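You operate a simulated robot arm through the tools that you are given. There is no shell and no other tool.

The job below is to be done with a simulated robot arm. You get a single attempt, and the scene is never put back.

Task
Kit the white tray: purple housing under the black cover, teal housing open; then push it to the stop.
Fine: snap the cover on before its housing moves; any cells of the tray; the stop stays where it is.

The check looks at the end state, three seconds after you hand in, the way a careful person would. Anything else that was tipped, shoved, dropped, spilled or broken makes it a failure. A push-on lid holds only when it is set on centred and level and pressed home; a screw cap is set on level and turned clockwise until tight.

Robot
A 6-joint arm with a two-finger gripper, fixed in place. Base frame: the origin is on the floor under the middle of its stand, x ahead of it, y to its left, z up; the work surface is at about z = 850. Units: mm, rad, N and s.
It reaches about 1637 mm from its shoulder. Its first joint turns from -2.897 to 2.897 rad. Payload 3.43 kg.
Tool frame: the origin (TCP) lies between the finger pads and is the grasp point; the fingertips stand 20 mm ahead of it; z points along the fingers, y is the line along which they close. The gripper opens to 190 mm; its body begins 248 mm behind the TCP.
Orientation is that of the tool frame in the base frame, as a unit quaternion [x, y, z, w]. With the fingers straight down and closing along the base's y, the tool's x points along the base's -x, its y along +y and its z along -z.

Tools
- The arm moves only by the tool apply_moves. Its argument "series" is a list that holds one entry, the list of rows, each a list of 7 numbers: the gripper command, from -1 (fully open) to 1 (shut), values between in proportion, then the shift along the tool's x, y, z in mm, then the turn, a rotation vector about the tool's x, y, z in degrees. In form: [[[hand, tx, ty, tz, ax, ay, az], ...]]. A call has 1 to 20 rows; each row shifts and turns the commanded pose from where the row before left it, along the tool's axes as they then stand. Rows are played at 5 a second. More than 50 mm and 0.15 rad between two rows, or a gripper value outside its range, and nothing of the call is played. Where a pose cannot be reached the arm comes as near as it can. A force on the tool above 40 N (or 10 N above the force at the start of the call, whichever is more), or a blocked arm, ends the call early, and 0.2 s more pass. The fingers move at their own pace (about 45 mm/s each) and stop on an object; they squeeze with about 43 N. The grip force told is the motor's: it shows also when the fingers shut on nothing. Time passes only in rows, and 0.2 s behind the last, so rows that do not move let the fingers close. It gives the time, the measured TCP pose, the force on the tool (base axes), the opening and the grip force at its end, in the units of the frame above (readings bear some noise), with the torque about the TCP (base axes, N m) and any sound that the robot's microphone picked up.
- Cameras (640 x 400 px; columns grow to the right, rows downward): "scene" is fixed at [219, 500.8, 1441.6]; the picture's right is [-0.32, -0.95, 0.00], its down [-0.61, 0.20, -0.76] and it looks along [0.73, -0.24, -0.64] (base axes); focal length 287 px, centre (320, 200). "wrist" rides on the gripper at [70, -8, -288] in the tool frame; the picture's right is [0.12, 0.99, 0.00], its down [-0.96, 0.12, -0.25] and it looks along [-0.25, 0.03, 0.97] (tool axes); focal length 261 px, centre (320, 200). There is no depth. A picture from a camera that has moved, and an enlarged one, comes with that camera's place and axes in the base frame and with its lens.
- grab_frame(camera): a new picture of that camera. It takes no simulated time.
- slide_trunk(by): slides the trunk up (or, below 0, down) by that many mm; the arm rides with it, the base frame stays. It gives what a move gives, with no picture.
- close_up(camera, box): a new picture of the part [left, top, right, bottom] of that camera's present view, enlarged. It takes no simulated time.
- finish_job(): hands the job in; it is judged then, once.

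Places have to be worked out from the pictures, the camera data and where the tool is seen. Open the gripper and draw the arm clear of the work before you hand the job in, unless the task says otherwise.

The tools are called after "Request:" as name(argument=value, ...) on one line, values as JSON. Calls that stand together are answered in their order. apply_moves: Moves the arm, as the interface text tells. Its arguments: {"type":"object","properties":{"series":{"type":"array","items":{"type":"array","items":{"type":"array","items":{"type":"number"}}}}},"required":["series"]} The other tools are called the same way: slide_trunk (by) moves the trunk up or down; grab_frame (camera) takes a picture; close_up (camera, box) takes an enlarged picture of a part of a camera's view; finish_job () hands the job in.

At the start:

```text
time_s: 0.0
tcp_pos: [716.0, 69.2, 1179.6]
tool_rot: [0.0, 1.0, 0.0, 0.0]
contact_force: [0.2, -0.2, 0.4]
torque: [-0.02, 0.0, 0.0]
grip_width: 190.0
grip_force: 0.0
trunk travel left (down, up): [-175.0, 65.0]
```

scene: 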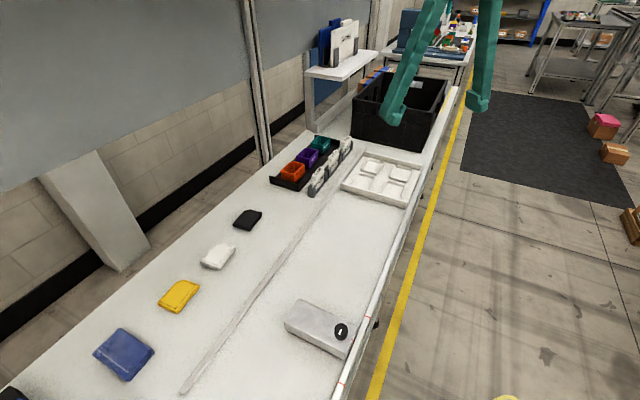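
wrist: 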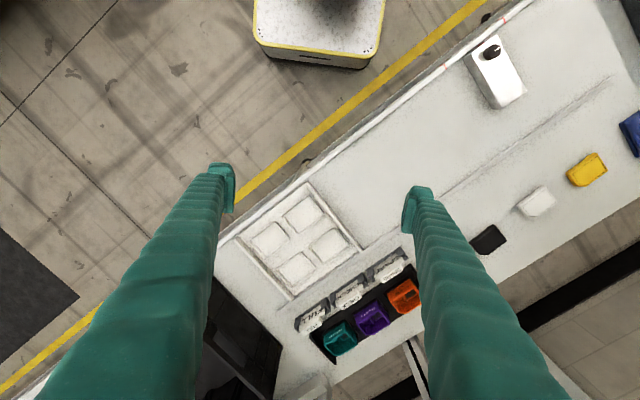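

I'll start by looking closely at the tray, housings, covers and the stop.

Request:
close_up(camera="scene", box=[250, 110, 450, 235])

Request:
close_up(camera="scene", box=[80, 190, 400, 390])

Request:
close_up(camera="wrist", box=[220, 170, 440, 370])

Request:
close_up(camera="wrist", box=[420, 20, 640, 260])

```text
3.20 times, centred on (350, 172) of scene
camera zoom: at [219.0, 500.8, 1441.6], right [-0.32, -0.95, 0.0], down [-0.61, 0.2, -0.76], along [0.73, -0.24, -0.64], focal length 918 px, centre (224, 288)
```

zoom: 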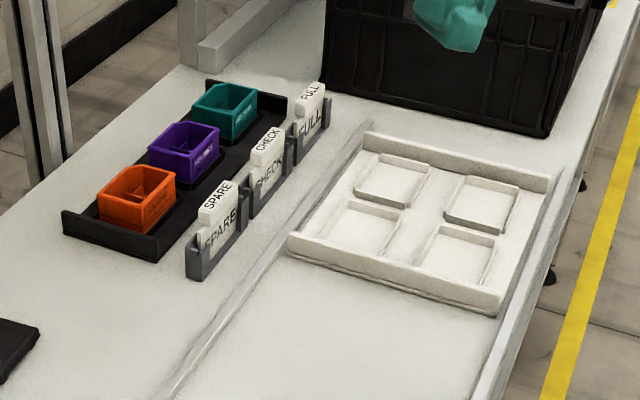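

```text
2.00 times, centred on (240, 290) of scene
camera zoom: at [219.0, 500.8, 1441.6], right [-0.32, -0.95, 0.0], down [-0.61, 0.2, -0.76], along [0.73, -0.24, -0.64], focal length 574 px, centre (480, 20)
```

zoom: 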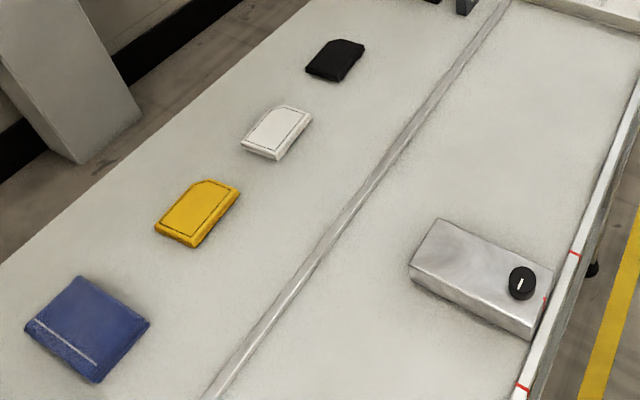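

```text
2.00 times, centred on (330, 270) of wrist
camera zoom: at [647.2, 60.1, 1466.7], right [-0.12, 0.99, 0.0], down [0.96, 0.12, 0.25], along [0.25, 0.03, -0.97], focal length 521 px, centre (300, 60)
```

zoom: 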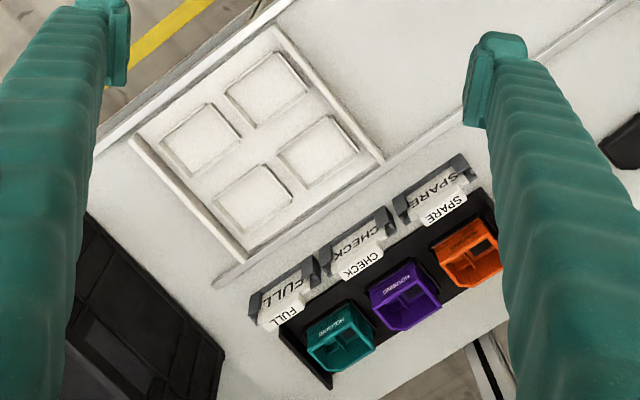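

```text
1.67 times, centred on (530, 140) of wrist
camera zoom: at [647.2, 60.1, 1466.7], right [-0.12, 0.99, 0.0], down [0.96, 0.12, 0.25], along [0.25, 0.03, -0.97], focal length 434 px, centre (-30, 300)
```

zoom: 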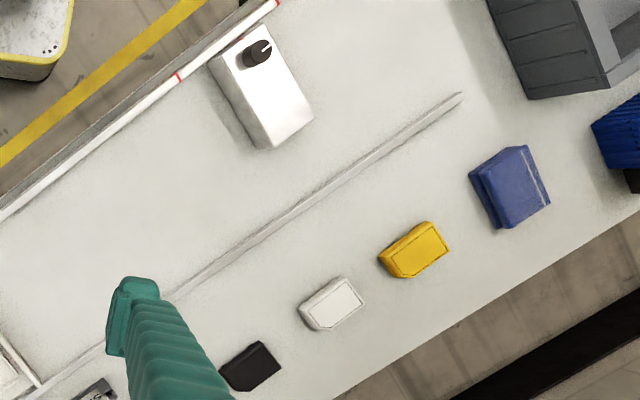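

The table runs at 45° to the base; the tray is around (921, 40), the housings stand near (1162,177), (1090,251) and (1019,322), and the black cover is near (854,512). I'll turn the tool by -45° to align with the table and move over the housing rack for a closer look.

Request:
apply_moves(series=[[[-1, 0, 0, 0, 0, 0, -7.5], [-1, 0, 0, 0, 0, 0, -7.5], [-1, 0, 0, 0, 0, 0, -7.5], [-1, 0, 0, 0, 0, 0, -7.5], [-1, 0, 0, 0, 0, 0, -7.5], [-1, 0, 0, 0, 0, 0, -7.5], [-1, -38.9, -15.2, 16.7, 0, 0, 0], [-1, -38.9, -15.2, 16.7, 0, 0, 0], [-1, -38.9, -15.2, 16.7, 0, 0, 0], [-1, -38.9, -15.2, 16.7, 0, 0, 0], [-1, -38.9, -15.2, 16.7, 0, 0, 0], [-1, -38.9, -15.2, 16.7, 0, 0, 0], [-1, -38.9, -15.2, 16.7, 0, 0, 0], [-1, -38.9, -15.2, 16.7, 0, 0, 0], [-1, -38.9, -15.2, 16.7, 0, 0, 0], [-1, 0, 0, 0, 0, 0, 0]]])

Request:
grab_frame(camera="wrist")

Request:
grab_frame(camera="scene")

```text
time_s: 3.4
tcp_pos: [1059.6, 216.5, 1025.0]
tool_rot: [-0.383, 0.924, 0.0, -0.001]
contact_force: [0.6, -0.2, -0.6]
torque: [-0.01, 0.14, 0.01]
grip_width: 190.2
grip_force: 0.1
trunk travel left (down, up): [-175.0, 65.0]
```

```text
taken
camera wrist: at [1016.9, 160.6, 1313.9], right [-0.79, 0.62, 0.0], down [0.6, 0.76, 0.25], along [0.15, 0.19, -0.97], focal length 261 px, centre (320, 200)
```

wrist: 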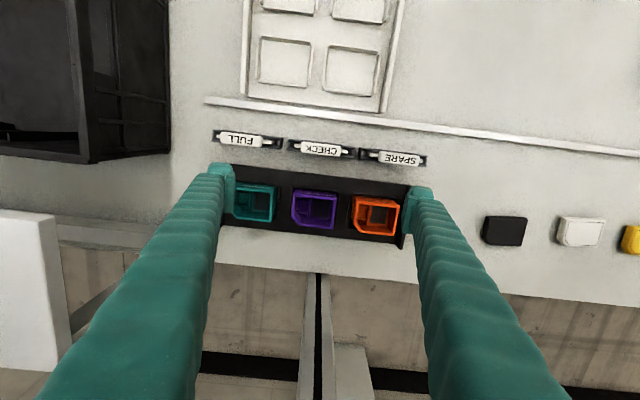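

```text
taken
```

scene: 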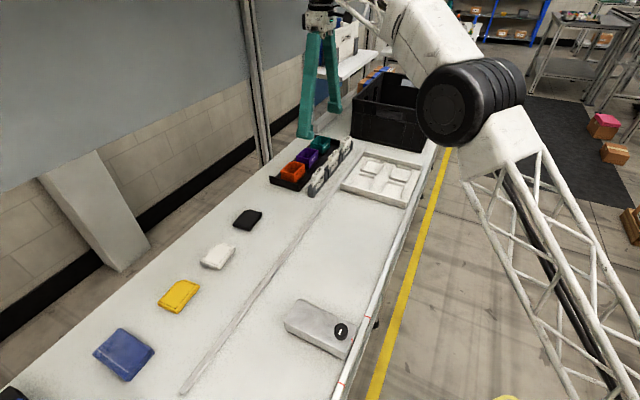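

The tool is aligned now. I'll enlarge the housings, cards and tray in this view.

Request:
close_up(camera="wrist", box=[200, 120, 440, 270])

Request:
close_up(camera="wrist", box=[460, 190, 640, 300])

Request:
close_up(camera="wrist", box=[200, 0, 420, 140])

Request:
close_up(camera="scene", box=[260, 120, 360, 200])

```text
2.67 times, centred on (320, 195) of wrist
camera zoom: at [1016.9, 160.6, 1313.9], right [-0.79, 0.62, 0.0], down [0.6, 0.76, 0.25], along [0.15, 0.19, -0.97], focal length 695 px, centre (320, 213)
```

zoom: 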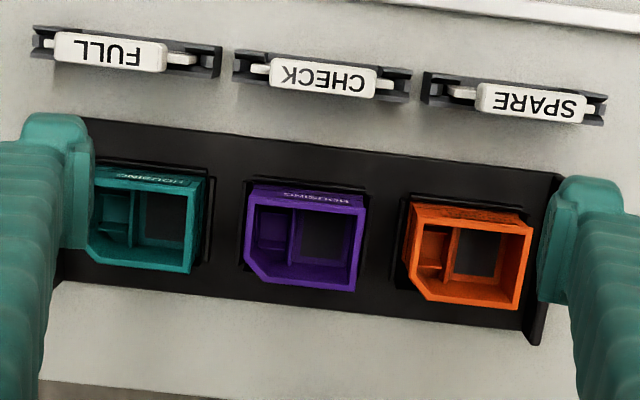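

```text
3.56 times, centred on (550, 245) of wrist
camera zoom: at [1016.9, 160.6, 1313.9], right [-0.79, 0.62, 0.0], down [0.6, 0.76, 0.25], along [0.15, 0.19, -0.97], focal length 927 px, centre (-498, 40)
```

zoom: 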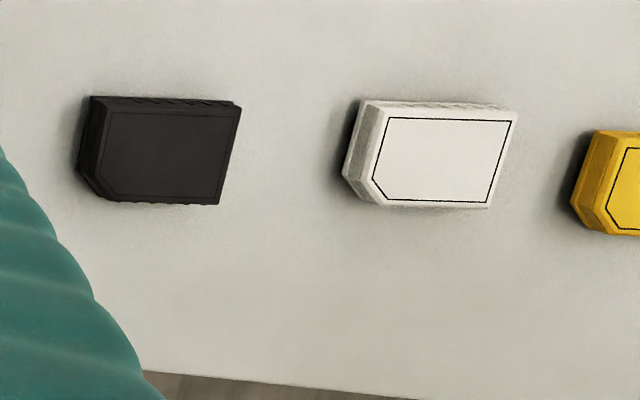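

```text
2.86 times, centred on (310, 70) of wrist
camera zoom: at [1016.9, 160.6, 1313.9], right [-0.79, 0.62, 0.0], down [0.6, 0.76, 0.25], along [0.15, 0.19, -0.97], focal length 745 px, centre (349, 571)
```

zoom: 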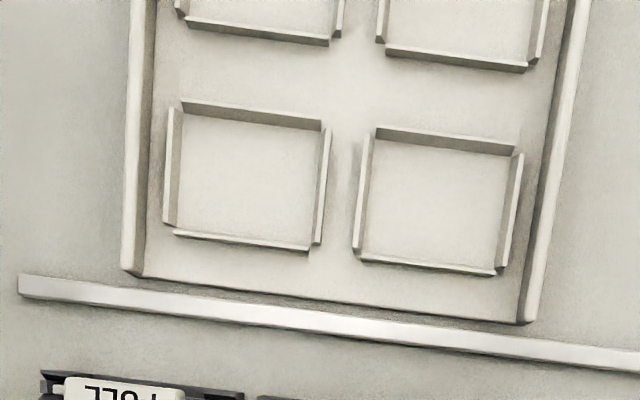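

```text
5.00 times, centred on (310, 160) of scene
camera zoom: at [219.0, 500.8, 1441.6], right [-0.32, -0.95, 0.0], down [-0.61, 0.2, -0.76], along [0.73, -0.24, -0.64], focal length 1434 px, centre (370, 400)
```

zoom: 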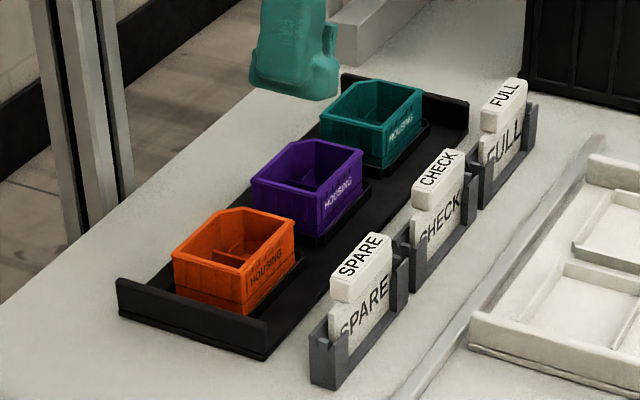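

The covers and housings share the same chamfer orientation (wall side, toward the teal end). I'll enlarge more for accurate measurement of purple housing, gaps, and black cover.

Request:
close_up(camera="wrist", box=[280, 170, 360, 240])

Request:
close_up(camera="wrist", box=[470, 200, 540, 260])

Request:
close_up(camera="scene", box=[220, 195, 280, 240])

Request:
close_up(camera="scene", box=[265, 125, 325, 195])

```text
5.71 times, centred on (320, 205) of wrist
camera zoom: at [1016.9, 160.6, 1313.9], right [-0.79, 0.62, 0.0], down [0.6, 0.76, 0.25], along [0.15, 0.19, -0.97], focal length 1489 px, centre (320, 171)
```

zoom: 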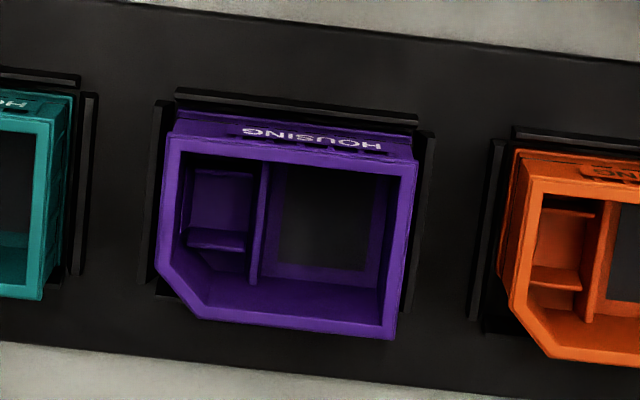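

```text
6.67 times, centred on (505, 230) of wrist
camera zoom: at [1016.9, 160.6, 1313.9], right [-0.79, 0.62, 0.0], down [0.6, 0.76, 0.25], along [0.15, 0.19, -0.97], focal length 1738 px, centre (-913, 0)
```

zoom: 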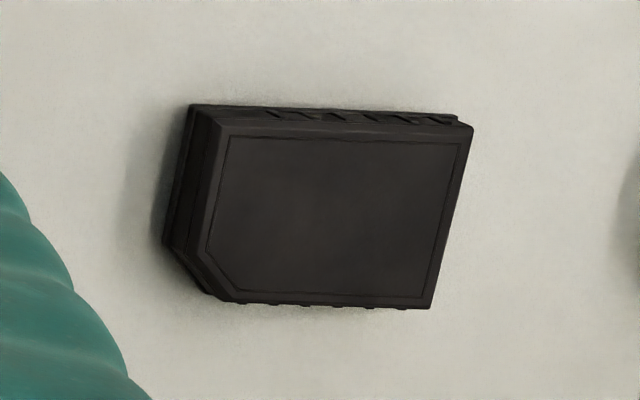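

```text
8.89 times, centred on (250, 218) of scene
camera zoom: at [219.0, 500.8, 1441.6], right [-0.32, -0.95, 0.0], down [-0.61, 0.2, -0.76], along [0.73, -0.24, -0.64], focal length 2549 px, centre (942, 44)
```

zoom: 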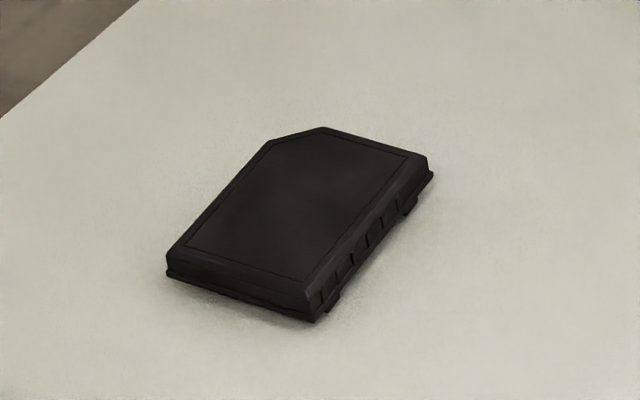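

```text
5.71 times, centred on (295, 160) of scene
camera zoom: at [219.0, 500.8, 1441.6], right [-0.32, -0.95, 0.0], down [-0.61, 0.2, -0.76], along [0.73, -0.24, -0.64], focal length 1639 px, centre (463, 429)
```

zoom: 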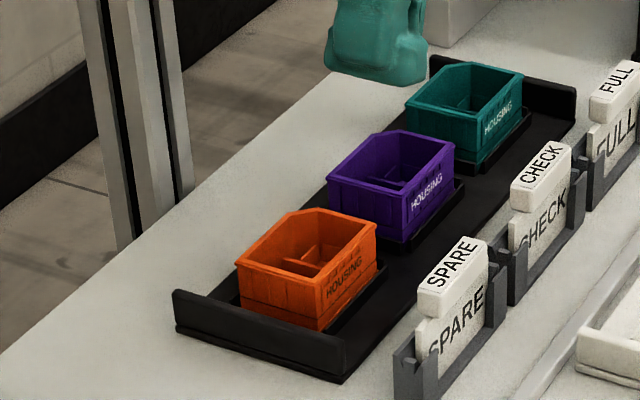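

Purple rim measures u≈-636…-565, w≈932…986 (u along the table, w to the wall), z≈903. I want to see how thick the fingers and gripper body are compared with gaps and the pole.

Request:
close_up(camera="scene", box=[230, 0, 430, 150])

Request:
close_up(camera="wrist", box=[190, 150, 250, 200])

Request:
close_up(camera="wrist", box=[390, 160, 460, 260])

```text
2.67 times, centred on (330, 75) of scene
camera zoom: at [219.0, 500.8, 1441.6], right [-0.32, -0.95, 0.0], down [-0.61, 0.2, -0.76], along [0.73, -0.24, -0.64], focal length 765 px, centre (293, 533)
```

zoom: 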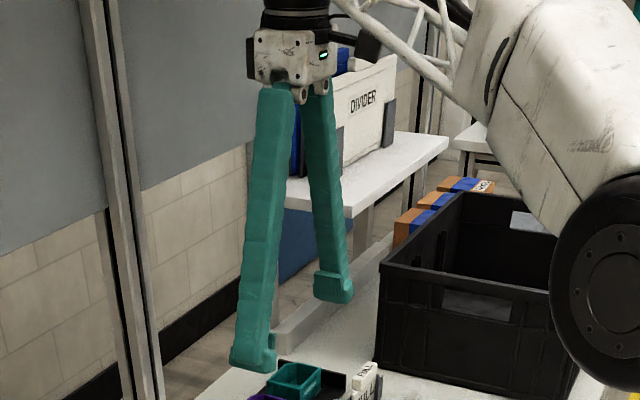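

```text
8.00 times, centred on (220, 175) of wrist
camera zoom: at [1016.9, 160.6, 1313.9], right [-0.79, 0.62, 0.0], down [0.6, 0.76, 0.25], along [0.15, 0.19, -0.97], focal length 2085 px, centre (1120, 400)
```

zoom: 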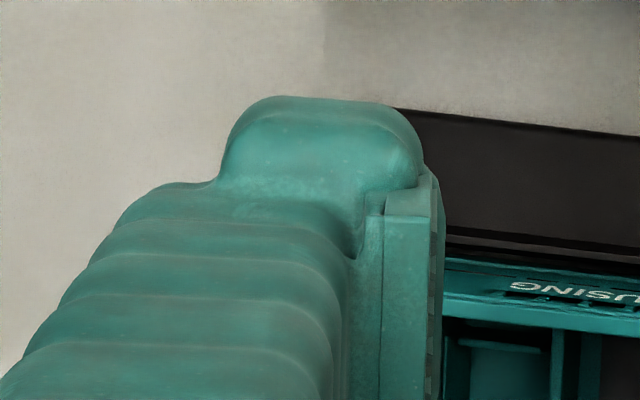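

```text
4.00 times, centred on (425, 210) of wrist
camera zoom: at [1016.9, 160.6, 1313.9], right [-0.79, 0.62, 0.0], down [0.6, 0.76, 0.25], along [0.15, 0.19, -0.97], focal length 1043 px, centre (-100, 160)
```

zoom: 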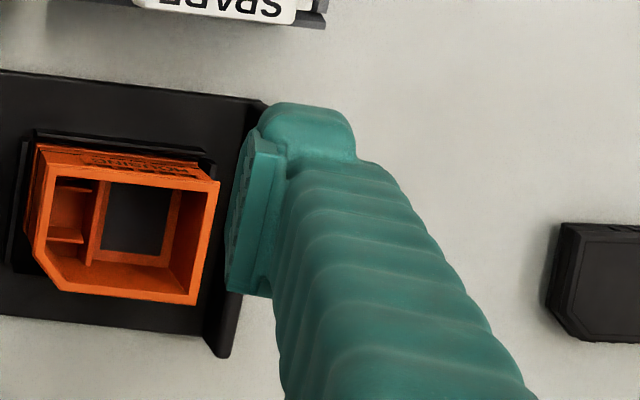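

Fingers are about 32 mm thick, wider than the gaps between housings allow, so I'll grip across the table (along w). I turn the tool +90° (tool x = along table to the stop, tool y = to the wall), narrow the opening, and move over the black cover near u≈-242, w≈968.

Request:
apply_moves(series=[[[-0.05, 0, 0, -5, 0, 0, 7.5], [-0.05, 0, 0, -5, 0, 0, 7.5], [-0.05, 0, 0, 0, 0, 0, 7.5], [-0.05, 0, 0, 0, 0, 0, 7.5], [-0.05, 0, 0, 0, 0, 0, 7.5], [-0.05, 0, 0, 0, 0, 0, 7.5], [-0.05, 0, 0, 0, 0, 0, 7.5], [-0.05, 0, 0, 0, 0, 0, 7.5], [-0.05, 0, 0, 0, 0, 0, 7.5], [-0.05, 0, 0, 0, 0, 0, 7.5], [-0.05, 0, 0, 0, 0, 0, 7.5], [-0.05, 0, 0, 0, 0, 0, 7.5], [-0.05, 0, 0, 0, 0, 0, 0]]])

Request:
apply_moves(series=[[[-0.05, 41.8, 7.3, 0, 0, 0, 0], [-0.05, 41.8, 7.3, 0, 0, 0, 0], [-0.05, 41.8, 7.3, 0, 0, 0, 0], [-0.05, 41.8, 7.3, 0, 0, 0, 0], [-0.05, 41.8, 7.3, 0, 0, 0, 0], [-0.05, 41.8, 7.3, 0, 0, 0, 0], [-0.05, 41.8, 7.3, 10, 0, 0, 0], [-0.05, 41.8, 7.3, 10, 0, 0, 0], [-0.05, 41.8, 7.3, 10, 0, 0, 0], [-0.05, 0, 0, 0, 0, 0, 0]]])

Request:
grab_frame(camera="wrist")

Request:
grab_frame(camera="scene")

```text
time_s: 6.2
tcp_pos: [1061.0, 220.9, 1039.5]
tool_rot: [0.384, 0.923, 0.0, -0.001]
contact_force: [-0.1, -1.0, -0.6]
torque: [0.01, 0.0, -0.02]
grip_width: 99.4
grip_force: 0.0
trunk travel left (down, up): [-175.0, 65.0]
```

```text
time_s: 8.4
tcp_pos: [842.8, 533.8, 1008.5]
tool_rot: [0.383, 0.924, 0.0, 0.0]
contact_force: [-0.2, -0.5, -0.2]
torque: [0.0, -0.03, -0.03]
grip_width: 99.6
grip_force: 0.0
trunk travel left (down, up): [-175.0, 65.0]
```

```text
taken
camera wrist: at [786.6, 576.8, 1295.6], right [0.62, 0.79, 0.0], down [0.76, -0.6, 0.25], along [0.19, -0.15, -0.97], focal length 261 px, centre (320, 200)
```

wrist: 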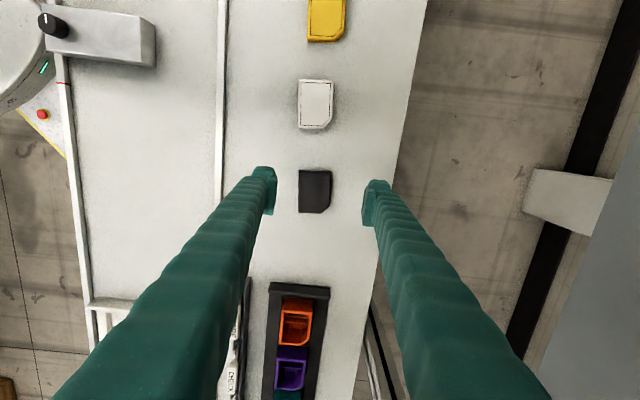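

```text
taken
```

scene: 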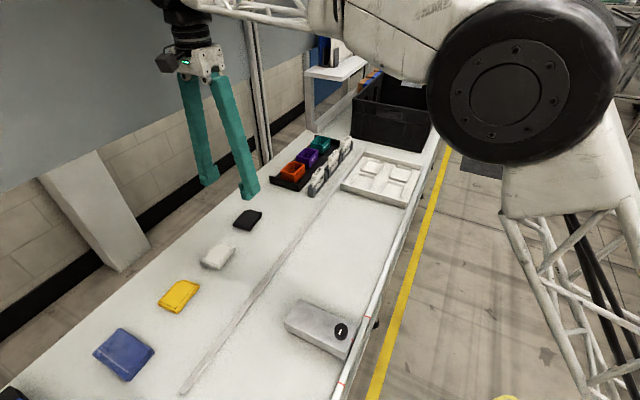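

The gripper is above the black cover with fingers aligned. I'll enlarge the cover for its exact position and yaw.

Request:
close_up(camera="wrist", box=[280, 155, 360, 225])

Request:
close_up(camera="wrist", box=[240, 260, 340, 400])

Request:
close_up(camera="wrist", box=[0, 0, 240, 140])

Request:
close_up(camera="wrist", box=[240, 155, 400, 235])

```text
5.71 times, centred on (320, 190) of wrist
camera zoom: at [786.6, 576.8, 1295.6], right [0.62, 0.79, 0.0], down [0.76, -0.6, 0.25], along [0.19, -0.15, -0.97], focal length 1489 px, centre (320, 257)
```

zoom: 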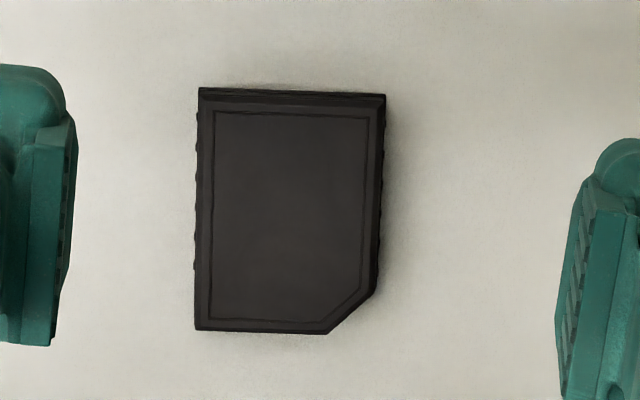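

```text
2.86 times, centred on (290, 330) of wrist
camera zoom: at [786.6, 576.8, 1295.6], right [0.62, 0.79, 0.0], down [0.76, -0.6, 0.25], along [0.19, -0.15, -0.97], focal length 745 px, centre (406, -171)
```

zoom: 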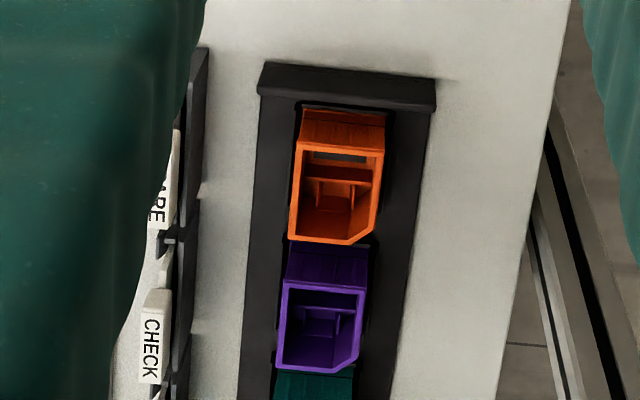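

```text
2.67 times, centred on (120, 70) of wrist
camera zoom: at [786.6, 576.8, 1295.6], right [0.62, 0.79, 0.0], down [0.76, -0.6, 0.25], along [0.19, -0.15, -0.97], focal length 695 px, centre (853, 547)
```

zoom: 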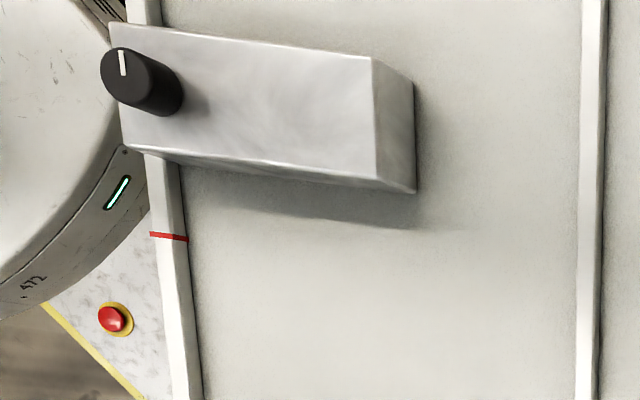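

```text
4.00 times, centred on (320, 195) of wrist
camera zoom: at [786.6, 576.8, 1295.6], right [0.62, 0.79, 0.0], down [0.76, -0.6, 0.25], along [0.19, -0.15, -0.97], focal length 1043 px, centre (320, 220)
```

zoom: 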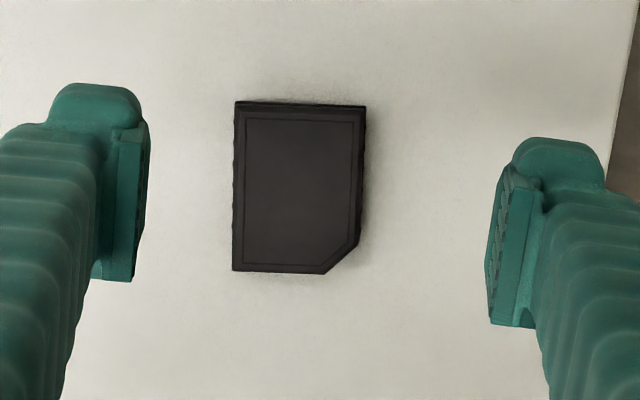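

Triangulating both views, the black cover is centred near u≈-246.5, w≈967, top z≈868, turned about -5° from the table. I'll centre over it, turn -5°, and descend to just above it to verify.

Request:
apply_moves(series=[[[-0.05, -14, -3.2, 0, 0, 0, -2.5], [-0.05, -14, -3.1, 0, 0, 0, -2.5], [-0.05, 0, 0, 30, 0, 0, 0], [-0.05, 0, 0, 30, 0, 0, 0], [-0.05, 0, 0, 30, 0, 0, 0], [-0.05, 0, 0, 15, 0, 0, 0], [-0.05, 0, 0, 0, 0, 0, 0], [-0.05, 0, 0, 0, 0, 0, 0]]])

Request:
close_up(camera="wrist", box=[220, 130, 420, 255])

Request:
close_up(camera="scene", box=[180, 130, 320, 250])

```text
time_s: 10.2
tcp_pos: [858.6, 508.3, 903.1]
tool_rot: [0.341, 0.94, 0.0, 0.0]
contact_force: [-0.3, -0.5, -0.2]
torque: [0.02, 0.01, -0.01]
grip_width: 100.0
grip_force: 0.2
trunk travel left (down, up): [-175.0, 65.0]
```

```text
3.20 times, centred on (320, 192) of wrist
camera zoom: at [799.1, 546.8, 1190.8], right [0.55, 0.84, 0.0], down [0.81, -0.53, 0.25], along [0.21, -0.14, -0.97], focal length 834 px, centre (320, 224)
```

zoom: 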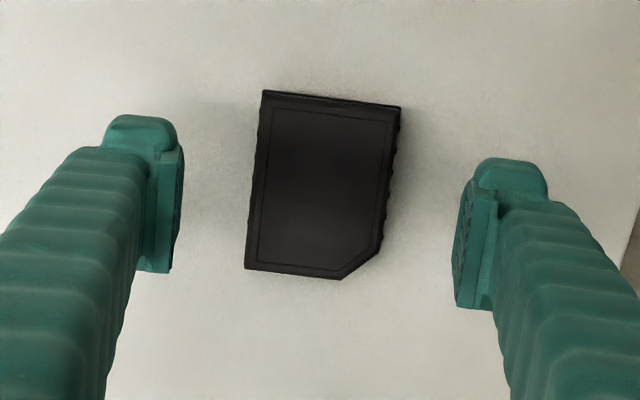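

```text
3.33 times, centred on (250, 190) of scene
camera zoom: at [219.0, 500.8, 1441.6], right [-0.32, -0.95, 0.0], down [-0.61, 0.2, -0.76], along [0.73, -0.24, -0.64], focal length 956 px, centre (553, 233)
```

zoom: 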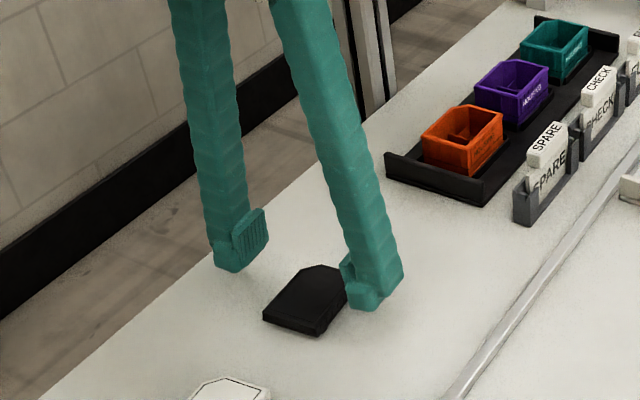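

The cover is centred within 2 mm and square to the fingers. I'll lower to z≈874 (fingertips ~4 mm above the table) and close.

Request:
apply_moves(series=[[[-0.05, 1.7, 0.5, 10, 0, 0, 0], [-0.05, 0, 0, 10, 0, 0, 0], [-0.05, 0, 0, 9, 0, 0, 0], [-0.05, 0, 0, 0, 0, 0, 0]]])

Request:
close_up(camera="scene", box=[200, 170, 300, 250])

Request:
close_up(camera="wrist", box=[220, 130, 420, 255])

```text
time_s: 11.2
tcp_pos: [855.5, 511.3, 875.3]
tool_rot: [0.342, 0.94, 0.0, 0.0]
contact_force: [-0.7, -0.1, -0.4]
torque: [-0.02, 0.03, -0.01]
grip_width: 99.7
grip_force: 0.0
trunk travel left (down, up): [-175.0, 65.0]
```

```text
5.00 times, centred on (250, 210) of scene
camera zoom: at [219.0, 500.8, 1441.6], right [-0.32, -0.95, 0.0], down [-0.61, 0.2, -0.76], along [0.73, -0.24, -0.64], focal length 1434 px, centre (670, 150)
```

zoom: 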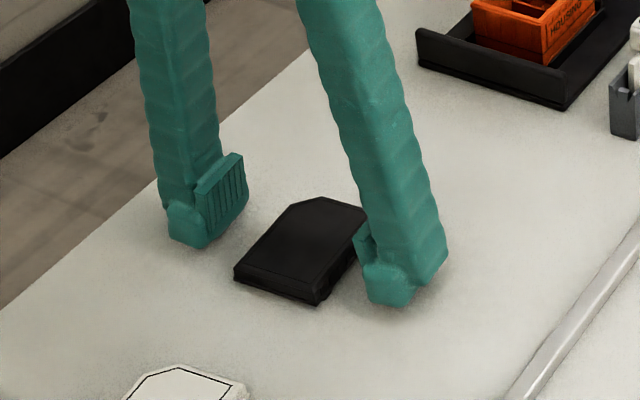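

```text
3.20 times, centred on (320, 192) of wrist
camera zoom: at [797.3, 548.7, 1162.5], right [0.55, 0.84, 0.0], down [0.81, -0.53, 0.25], along [0.21, -0.14, -0.97], focal length 834 px, centre (320, 224)
```

zoom: 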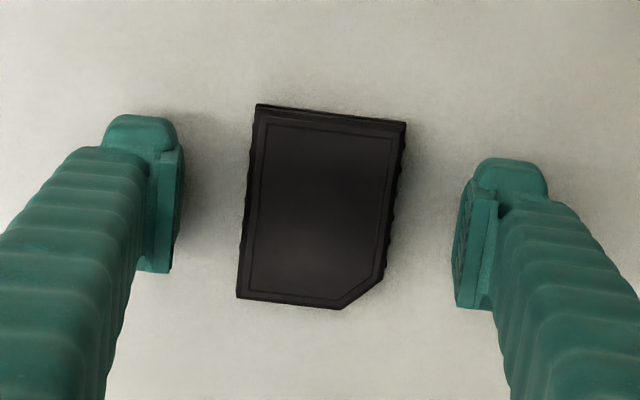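

Centred within 0.5 mm with fingertips on both sides. Closing on the cover now.

Request:
apply_moves(series=[[[0.2, 0, 0, 0, 0, 0, 0], [1, 0, 0, 0, 0, 0, 0], [1, 0, 0, 0, 0, 0, 0], [1, 0, 0, 0, 0, 0, 0], [1, 0, 0, 0, 0, 0, 0], [1, 0, 0, 0, 0, 0, 0]]])

Request:
close_up(camera="wrist", box=[220, 130, 420, 255])

Request:
close_up(camera="scene", box=[200, 170, 300, 250])

```text
time_s: 12.6
tcp_pos: [855.1, 509.8, 877.6]
tool_rot: [0.342, 0.94, 0.001, 0.0]
contact_force: [4.1, 3.1, 22.8]
torque: [0.47, -0.31, -0.08]
grip_width: 50.6
grip_force: 43.2
trunk travel left (down, up): [-175.0, 65.0]
```

```text
3.20 times, centred on (320, 192) of wrist
camera zoom: at [796.7, 548.3, 1164.7], right [0.55, 0.84, 0.0], down [0.81, -0.53, 0.25], along [0.21, -0.13, -0.97], focal length 834 px, centre (320, 224)
```

zoom: 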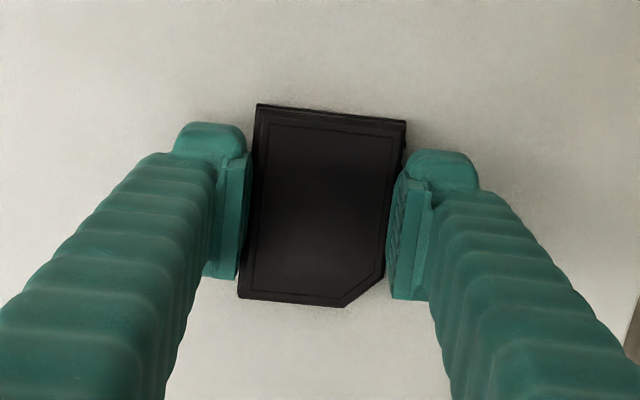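

```text
5.00 times, centred on (250, 210) of scene
camera zoom: at [219.0, 500.8, 1441.6], right [-0.32, -0.95, 0.0], down [-0.61, 0.2, -0.76], along [0.73, -0.24, -0.64], focal length 1434 px, centre (670, 150)
```

zoom: 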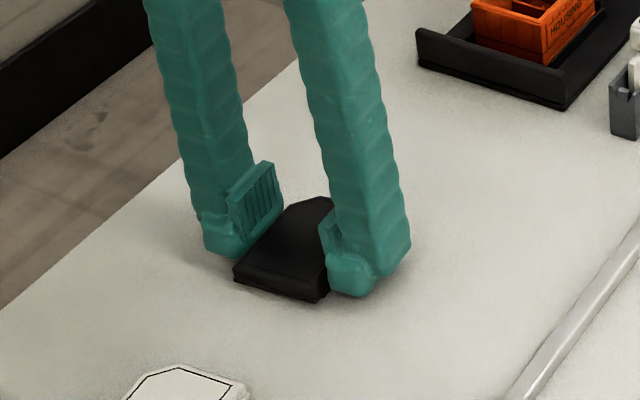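

The cover is gripped (50.6 mm, 43 N), with the tips lightly pressed on the table. I'll lift slowly and check it stays level.

Request:
apply_moves(series=[[[1, 0, 0, -3, 0, 0, 0], [1, 0, 0, -5, 0, 0, 0], [1, 0, 0, -10, 0, 0, 0], [1, 0, 0, -20, 0, 0, 0], [1, 0, 0, -30, 0, 0, 0], [1, 0, 0, 0, 0, 0, 0], [1, 0, 0, 0, 0, 0, 0]]])

Request:
close_up(camera="wrist", box=[220, 130, 420, 255])

Request:
close_up(camera="scene", box=[200, 140, 300, 220])

```text
time_s: 13.3
tcp_pos: [856.9, 508.7, 887.7]
tool_rot: [0.343, 0.939, -0.001, 0.0]
contact_force: [0.4, 0.8, -0.1]
torque: [-0.11, 0.15, 0.02]
grip_width: 0.0
grip_force: 33.9
trunk travel left (down, up): [-175.0, 65.0]
stopped in row 3: the force on the tool passed its limit at 58 N (the readings are from after the stop); the commanded pose is now the measured one
```

```text
3.20 times, centred on (320, 192) of wrist
camera zoom: at [798.6, 548.1, 1174.5], right [0.55, 0.84, 0.0], down [0.81, -0.53, 0.25], along [0.21, -0.14, -0.97], focal length 834 px, centre (320, 224)
```

zoom: 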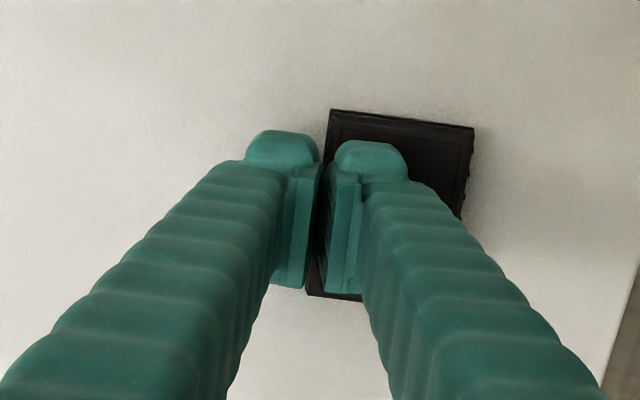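

```text
5.00 times, centred on (250, 180) of scene
camera zoom: at [219.0, 500.8, 1441.6], right [-0.32, -0.95, 0.0], down [-0.61, 0.2, -0.76], along [0.73, -0.24, -0.64], focal length 1434 px, centre (670, 300)
```

zoom: 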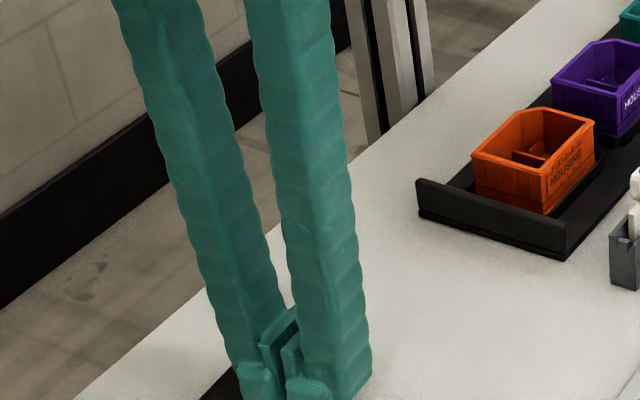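

The cover slipped out – the fingers now are shut over/near its top. I'll rise straight up gently and look at its condition.

Request:
apply_moves(series=[[[1, 0, 0, -3, 0, 0, 0], [1, 0, 0, -10, 0, 0, 0], [1, 0, 0, -20, 0, 0, 0], [1, 0, 0, -30, 0, 0, 0], [1, 0, 0, -30, 0, 0, 0], [1, 0, 0, 0, 0, 0, 0]]])

Request:
grab_frame(camera="wrist")

Request:
close_up(camera="scene", box=[200, 170, 300, 250])

```text
time_s: 14.8
tcp_pos: [855.7, 507.9, 981.3]
tool_rot: [0.342, 0.94, 0.0, 0.0]
contact_force: [-0.4, 0.3, 0.0]
torque: [-0.02, 0.0, 0.03]
grip_width: 0.0
grip_force: 34.1
trunk travel left (down, up): [-175.0, 65.0]
```

```text
taken
camera wrist: at [797.8, 546.6, 1269.0], right [0.55, 0.84, 0.0], down [0.81, -0.53, 0.25], along [0.21, -0.14, -0.97], focal length 261 px, centre (320, 200)
```

wrist: 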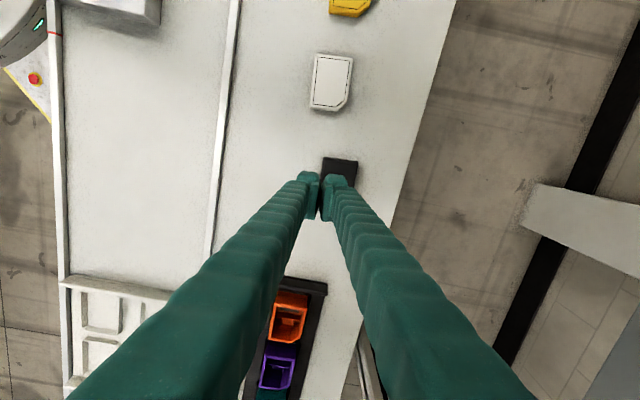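

```text
5.00 times, centred on (250, 210) of scene
camera zoom: at [219.0, 500.8, 1441.6], right [-0.32, -0.95, 0.0], down [-0.61, 0.2, -0.76], along [0.73, -0.24, -0.64], focal length 1434 px, centre (670, 150)
```

zoom: 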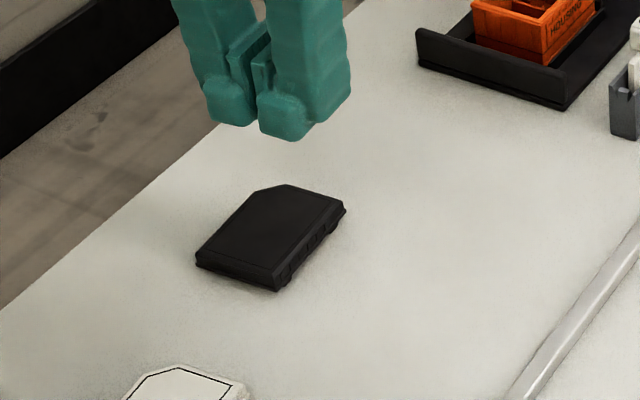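

The cover is lying flat, shifted about 27 mm to the wall. I need to understand the fingertip/pad geometry and cover profile; enlarging.

Request:
close_up(camera="scene", box=[228, 160, 278, 205])

Request:
close_up(camera="scene", box=[235, 200, 275, 235])

Request:
close_up(camera="wrist", box=[280, 140, 370, 220])

Request:
close_up(camera="scene", box=[195, 235, 240, 275])

```text
8.89 times, centred on (253, 182) of scene
camera zoom: at [219.0, 500.8, 1441.6], right [-0.32, -0.95, 0.0], down [-0.61, 0.2, -0.76], along [0.73, -0.24, -0.64], focal length 2549 px, centre (916, 356)
```

zoom: 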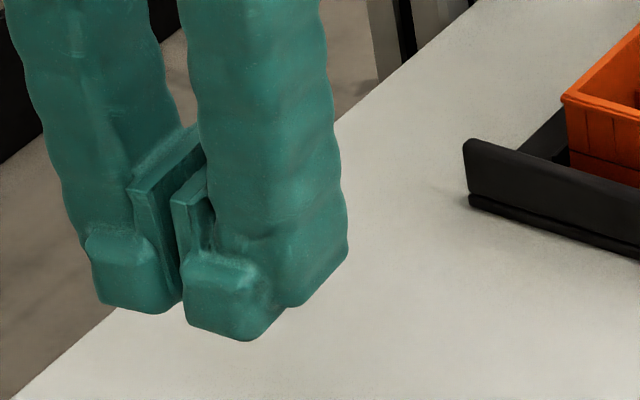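

```text
11.43 times, centred on (255, 218) of scene
camera zoom: at [219.0, 500.8, 1441.6], right [-0.32, -0.95, 0.0], down [-0.61, 0.2, -0.76], along [0.73, -0.24, -0.64], focal length 3277 px, centre (1063, 0)
```

zoom: 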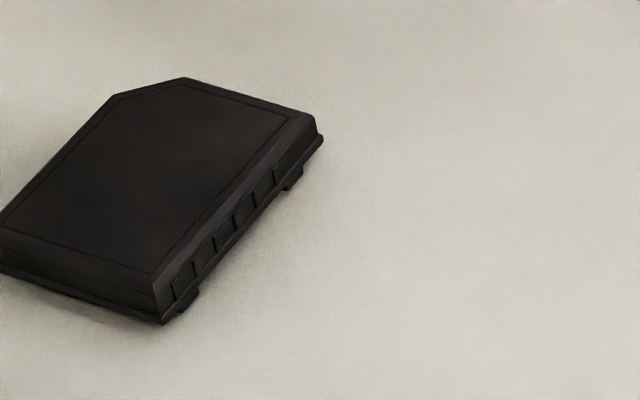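

```text
5.00 times, centred on (325, 180) of wrist
camera zoom: at [797.8, 546.6, 1269.0], right [0.55, 0.84, 0.0], down [0.81, -0.53, 0.25], along [0.21, -0.14, -0.97], focal length 1303 px, centre (295, 300)
```

zoom: 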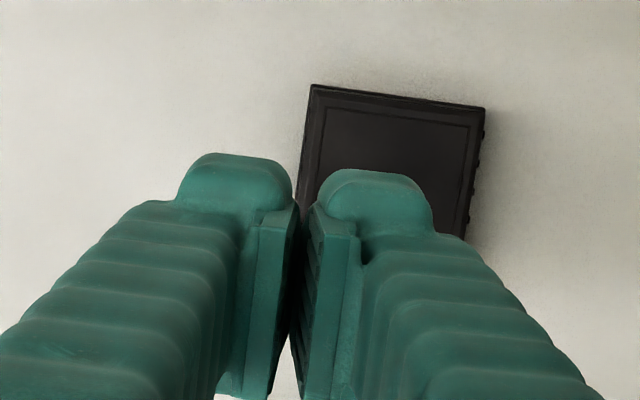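

```text
10.00 times, centred on (218, 255) of scene
camera zoom: at [219.0, 500.8, 1441.6], right [-0.32, -0.95, 0.0], down [-0.61, 0.2, -0.76], along [0.73, -0.24, -0.64], focal length 2868 px, centre (1345, -350)
```

zoom: 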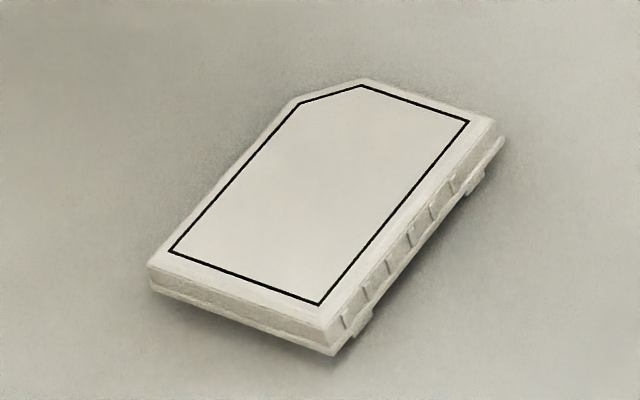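

The bevelled top edge explains it: the pads caught only the bevel, so I must grip lower. I'll open the fingers here and re-measure the cover.

Request:
apply_moves(series=[[[-0.05, 0, 20, 0, 0, 0, 0], [-0.05, 0, 7, 0, 0, 0, 0], [-0.05, 0, 0, 0, 0, 0, 0], [-0.05, 0, 0, 0, 0, 0, 0], [-0.05, 0, 0, 0, 0, 0, 0], [-0.05, 0, 0, 0, 0, 0, 0]]])

Request:
close_up(camera="wrist", box=[240, 140, 400, 240])

Request:
grab_frame(camera="scene")

```text
time_s: 16.1
tcp_pos: [873.8, 529.5, 982.5]
tool_rot: [0.342, 0.94, 0.0, 0.0]
contact_force: [0.1, 0.0, 0.1]
torque: [-0.03, 0.0, 0.01]
grip_width: 99.5
grip_force: 0.1
trunk travel left (down, up): [-175.0, 65.0]
```

```text
4.00 times, centred on (320, 190) of wrist
camera zoom: at [815.3, 567.7, 1269.5], right [0.55, 0.84, 0.0], down [0.81, -0.53, 0.25], along [0.21, -0.14, -0.97], focal length 1043 px, centre (320, 240)
```

zoom: 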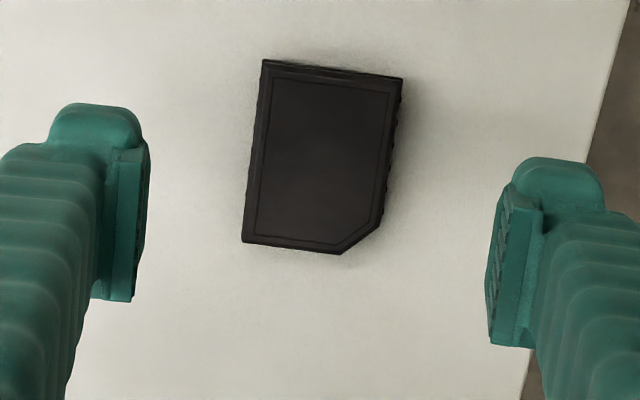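

```text
taken
```

scene: 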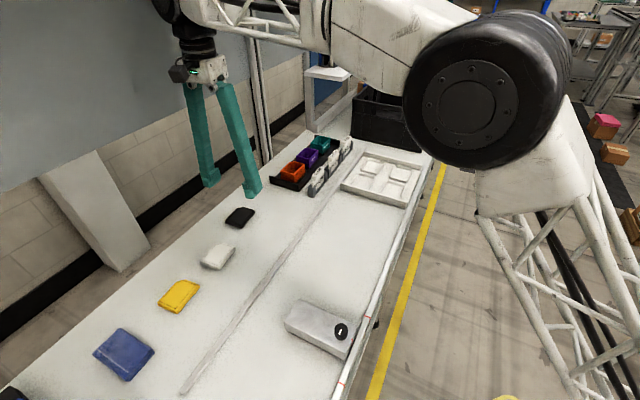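

The cover is at tool offset (-1.7, +1.1) mm, still square. I'll centre, reduce the opening to 80 mm, and descend to z≈880.

Request:
apply_moves(series=[[[0.158, -1.7, 1, 0, 0, 0, 0], [0.158, 0, 0, 30, 0, 0, 0], [0.158, 0, 0, 30, 0, 0, 0], [0.158, 0, 0, 30, 0, 0, 0], [0.158, 0, 0, 12, 0, 0, 0], [0.158, 0, 0, 0, 0, 0, 0]]])

Request:
close_up(camera="wrist", box=[240, 140, 400, 240])

Request:
close_up(camera="scene", box=[200, 170, 300, 240])

```text
time_s: 17.6
tcp_pos: [876.4, 529.5, 879.8]
tool_rot: [0.342, 0.94, 0.0, 0.0]
contact_force: [-0.5, 1.1, 0.1]
torque: [-0.01, 0.0, 0.01]
grip_width: 80.1
grip_force: 0.0
trunk travel left (down, up): [-175.0, 65.0]
```

```text
4.00 times, centred on (320, 190) of wrist
camera zoom: at [817.9, 568.0, 1167.1], right [0.55, 0.84, 0.0], down [0.81, -0.53, 0.25], along [0.21, -0.14, -0.97], focal length 1043 px, centre (320, 240)
```

zoom: 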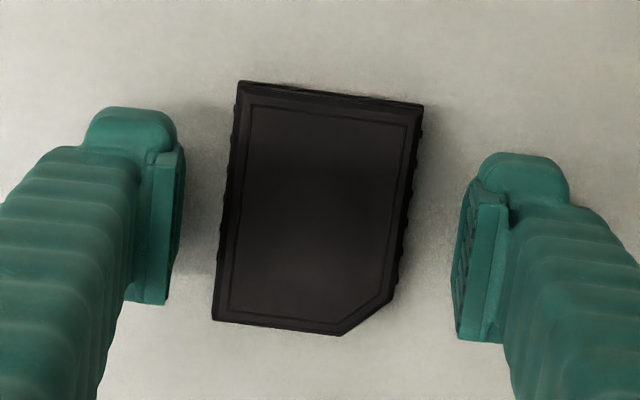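

```text
5.71 times, centred on (250, 205) of scene
camera zoom: at [219.0, 500.8, 1441.6], right [-0.32, -0.95, 0.0], down [-0.61, 0.2, -0.76], along [0.73, -0.24, -0.64], focal length 1639 px, centre (720, 171)
```

zoom: 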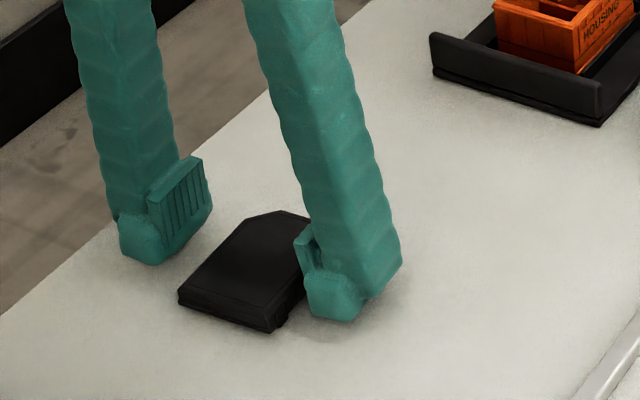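

Centred (0.4, -1). I'll lower in small steps toward the table watching the force.

Request:
apply_moves(series=[[[0.158, -0.4, -1, 3, 0, 0, 0], [0.158, 0, 0, 3, 0, 0, 0], [0.158, 0, 0, 2, 0, 0, 0], [0.158, 0, 0, 0, 0, 0, 0]]])

```text
time_s: 18.6
tcp_pos: [876.6, 527.7, 872.5]
tool_rot: [0.342, 0.94, 0.0, 0.0]
contact_force: [-0.2, 0.4, -0.4]
torque: [0.01, -0.02, -0.03]
grip_width: 79.7
grip_force: 0.2
trunk travel left (down, up): [-175.0, 65.0]
```

No contact yet at z≈872.5; continuing down 1 mm per row.

Request:
apply_moves(series=[[[0.158, 0, 0, 1, 0, 0, 0], [0.158, 0, 0, 1, 0, 0, 0], [0.158, 0, 0, 0, 0, 0, 0]]])

Request:
close_up(camera="scene", box=[210, 180, 280, 235])

```text
time_s: 19.4
tcp_pos: [875.8, 528.9, 870.0]
tool_rot: [0.341, 0.94, 0.0, 0.0]
contact_force: [0.0, 0.6, 0.3]
torque: [0.0, 0.02, 0.01]
grip_width: 80.0
grip_force: 0.1
trunk travel left (down, up): [-175.0, 65.0]
```

```text
7.27 times, centred on (245, 208) of scene
camera zoom: at [219.0, 500.8, 1441.6], right [-0.32, -0.95, 0.0], down [-0.61, 0.2, -0.76], along [0.73, -0.24, -0.64], focal length 2086 px, centre (866, 146)
```

zoom: 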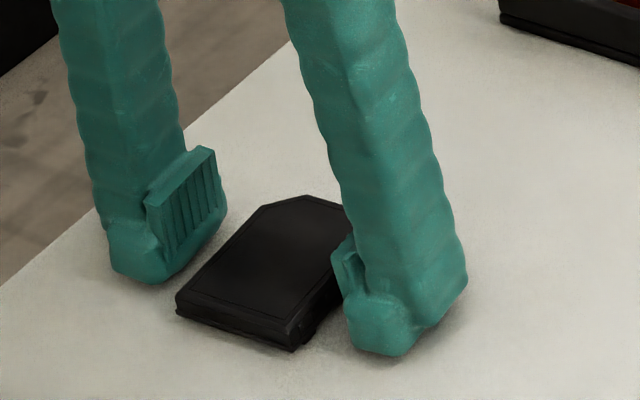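

Still free at z≈870. Going down 1 mm at a time until the tips touch.

Request:
apply_moves(series=[[[0.158, 0, 0, 0.8, 0, 0, 0], [0.158, 0, 0, 0, 0, 0, 0]]])

Request:
apply_moves(series=[[[0.158, 0, 0, 0.8, 0, 0, 0], [0.158, 0, 0, 0, 0, 0, 0]]])

```text
time_s: 19.9
tcp_pos: [874.1, 527.9, 869.1]
tool_rot: [0.342, 0.94, 0.0, -0.001]
contact_force: [-0.3, -0.2, 0.2]
torque: [0.0, 0.02, 0.0]
grip_width: 80.2
grip_force: 0.1
trunk travel left (down, up): [-175.0, 65.0]
```

```text
time_s: 20.6
tcp_pos: [874.7, 528.6, 869.1]
tool_rot: [0.342, 0.94, 0.0, 0.0]
contact_force: [-0.7, 0.7, 1.3]
torque: [-0.02, -0.03, 0.02]
grip_width: 80.3
grip_force: 0.2
trunk travel left (down, up): [-175.0, 65.0]
```

Request:
apply_moves(series=[[[0.158, 0, 0, 0.8, 0, 0, 0], [0.158, 0, 0, 0, 0, 0, 0], [0.158, 0, 0, 0, 0, 0, 0]]])

```text
time_s: 21.4
tcp_pos: [874.5, 529.6, 869.1]
tool_rot: [0.342, 0.94, 0.001, 0.001]
contact_force: [0.1, 0.7, 12.7]
torque: [-0.24, 0.24, -0.02]
grip_width: 80.3
grip_force: 0.6
trunk travel left (down, up): [-175.0, 65.0]
```

Table contact at TCP z≈869. I'll back off 1 mm and close on the cover from here.

Request:
apply_moves(series=[[[0.158, 0, 0, -1, 0, 0, 0], [0.3, 0, 0, 0, 0, 0, 0], [0.4, 0, 0, 0, 0, 0, 0], [1, 0, 0, 0, 0, 0, 0], [1, 0, 0, 0, 0, 0, 0], [1, 0, 0, 0, 0, 0, 0], [1, 0, 0, 0, 0, 0, 0]]])

Request:
close_up(camera="scene", box=[210, 180, 280, 235])

Request:
close_up(camera="wrist", box=[240, 140, 400, 240])

```text
time_s: 22.9
tcp_pos: [875.2, 528.5, 868.5]
tool_rot: [0.342, 0.94, 0.001, 0.0]
contact_force: [-1.3, -3.3, 12.7]
torque: [-0.1, 0.11, -0.02]
grip_width: 51.9
grip_force: 43.6
trunk travel left (down, up): [-175.0, 65.0]
```

```text
7.27 times, centred on (245, 208) of scene
camera zoom: at [219.0, 500.8, 1441.6], right [-0.32, -0.95, 0.0], down [-0.61, 0.2, -0.76], along [0.73, -0.24, -0.64], focal length 2086 px, centre (866, 146)
```

zoom: 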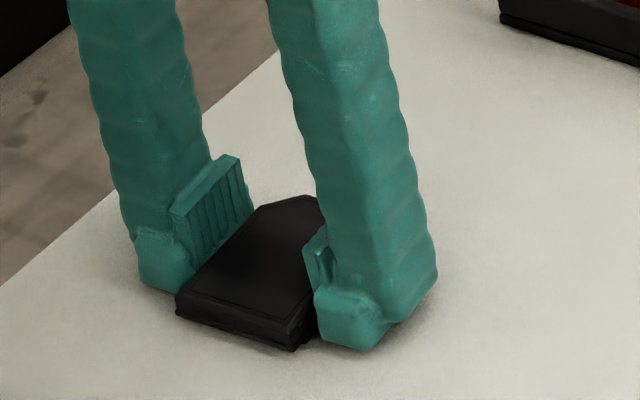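

```text
4.00 times, centred on (320, 190) of wrist
camera zoom: at [816.5, 567.1, 1156.9], right [0.55, 0.84, 0.0], down [0.81, -0.53, 0.25], along [0.21, -0.14, -0.97], focal length 1043 px, centre (320, 240)
```

zoom: 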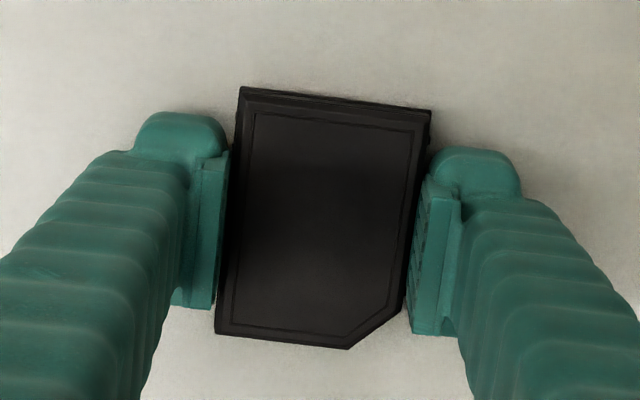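

Width 51.9 mm now. I'll lift 1.5 mm very slowly and check whether the grip width holds.

Request:
apply_moves(series=[[[1, 0, 0, -0.7, 0, 0, 0], [1, 0, 0, -0.8, 0, 0, 0], [1, 0, 0, 0, 0, 0, 0]]])

```text
time_s: 23.8
tcp_pos: [876.0, 528.8, 869.7]
tool_rot: [0.342, 0.94, 0.001, -0.001]
contact_force: [-1.8, -2.2, 5.2]
torque: [-0.01, 0.04, 0.02]
grip_width: 51.8
grip_force: 43.3
trunk travel left (down, up): [-175.0, 65.0]
```

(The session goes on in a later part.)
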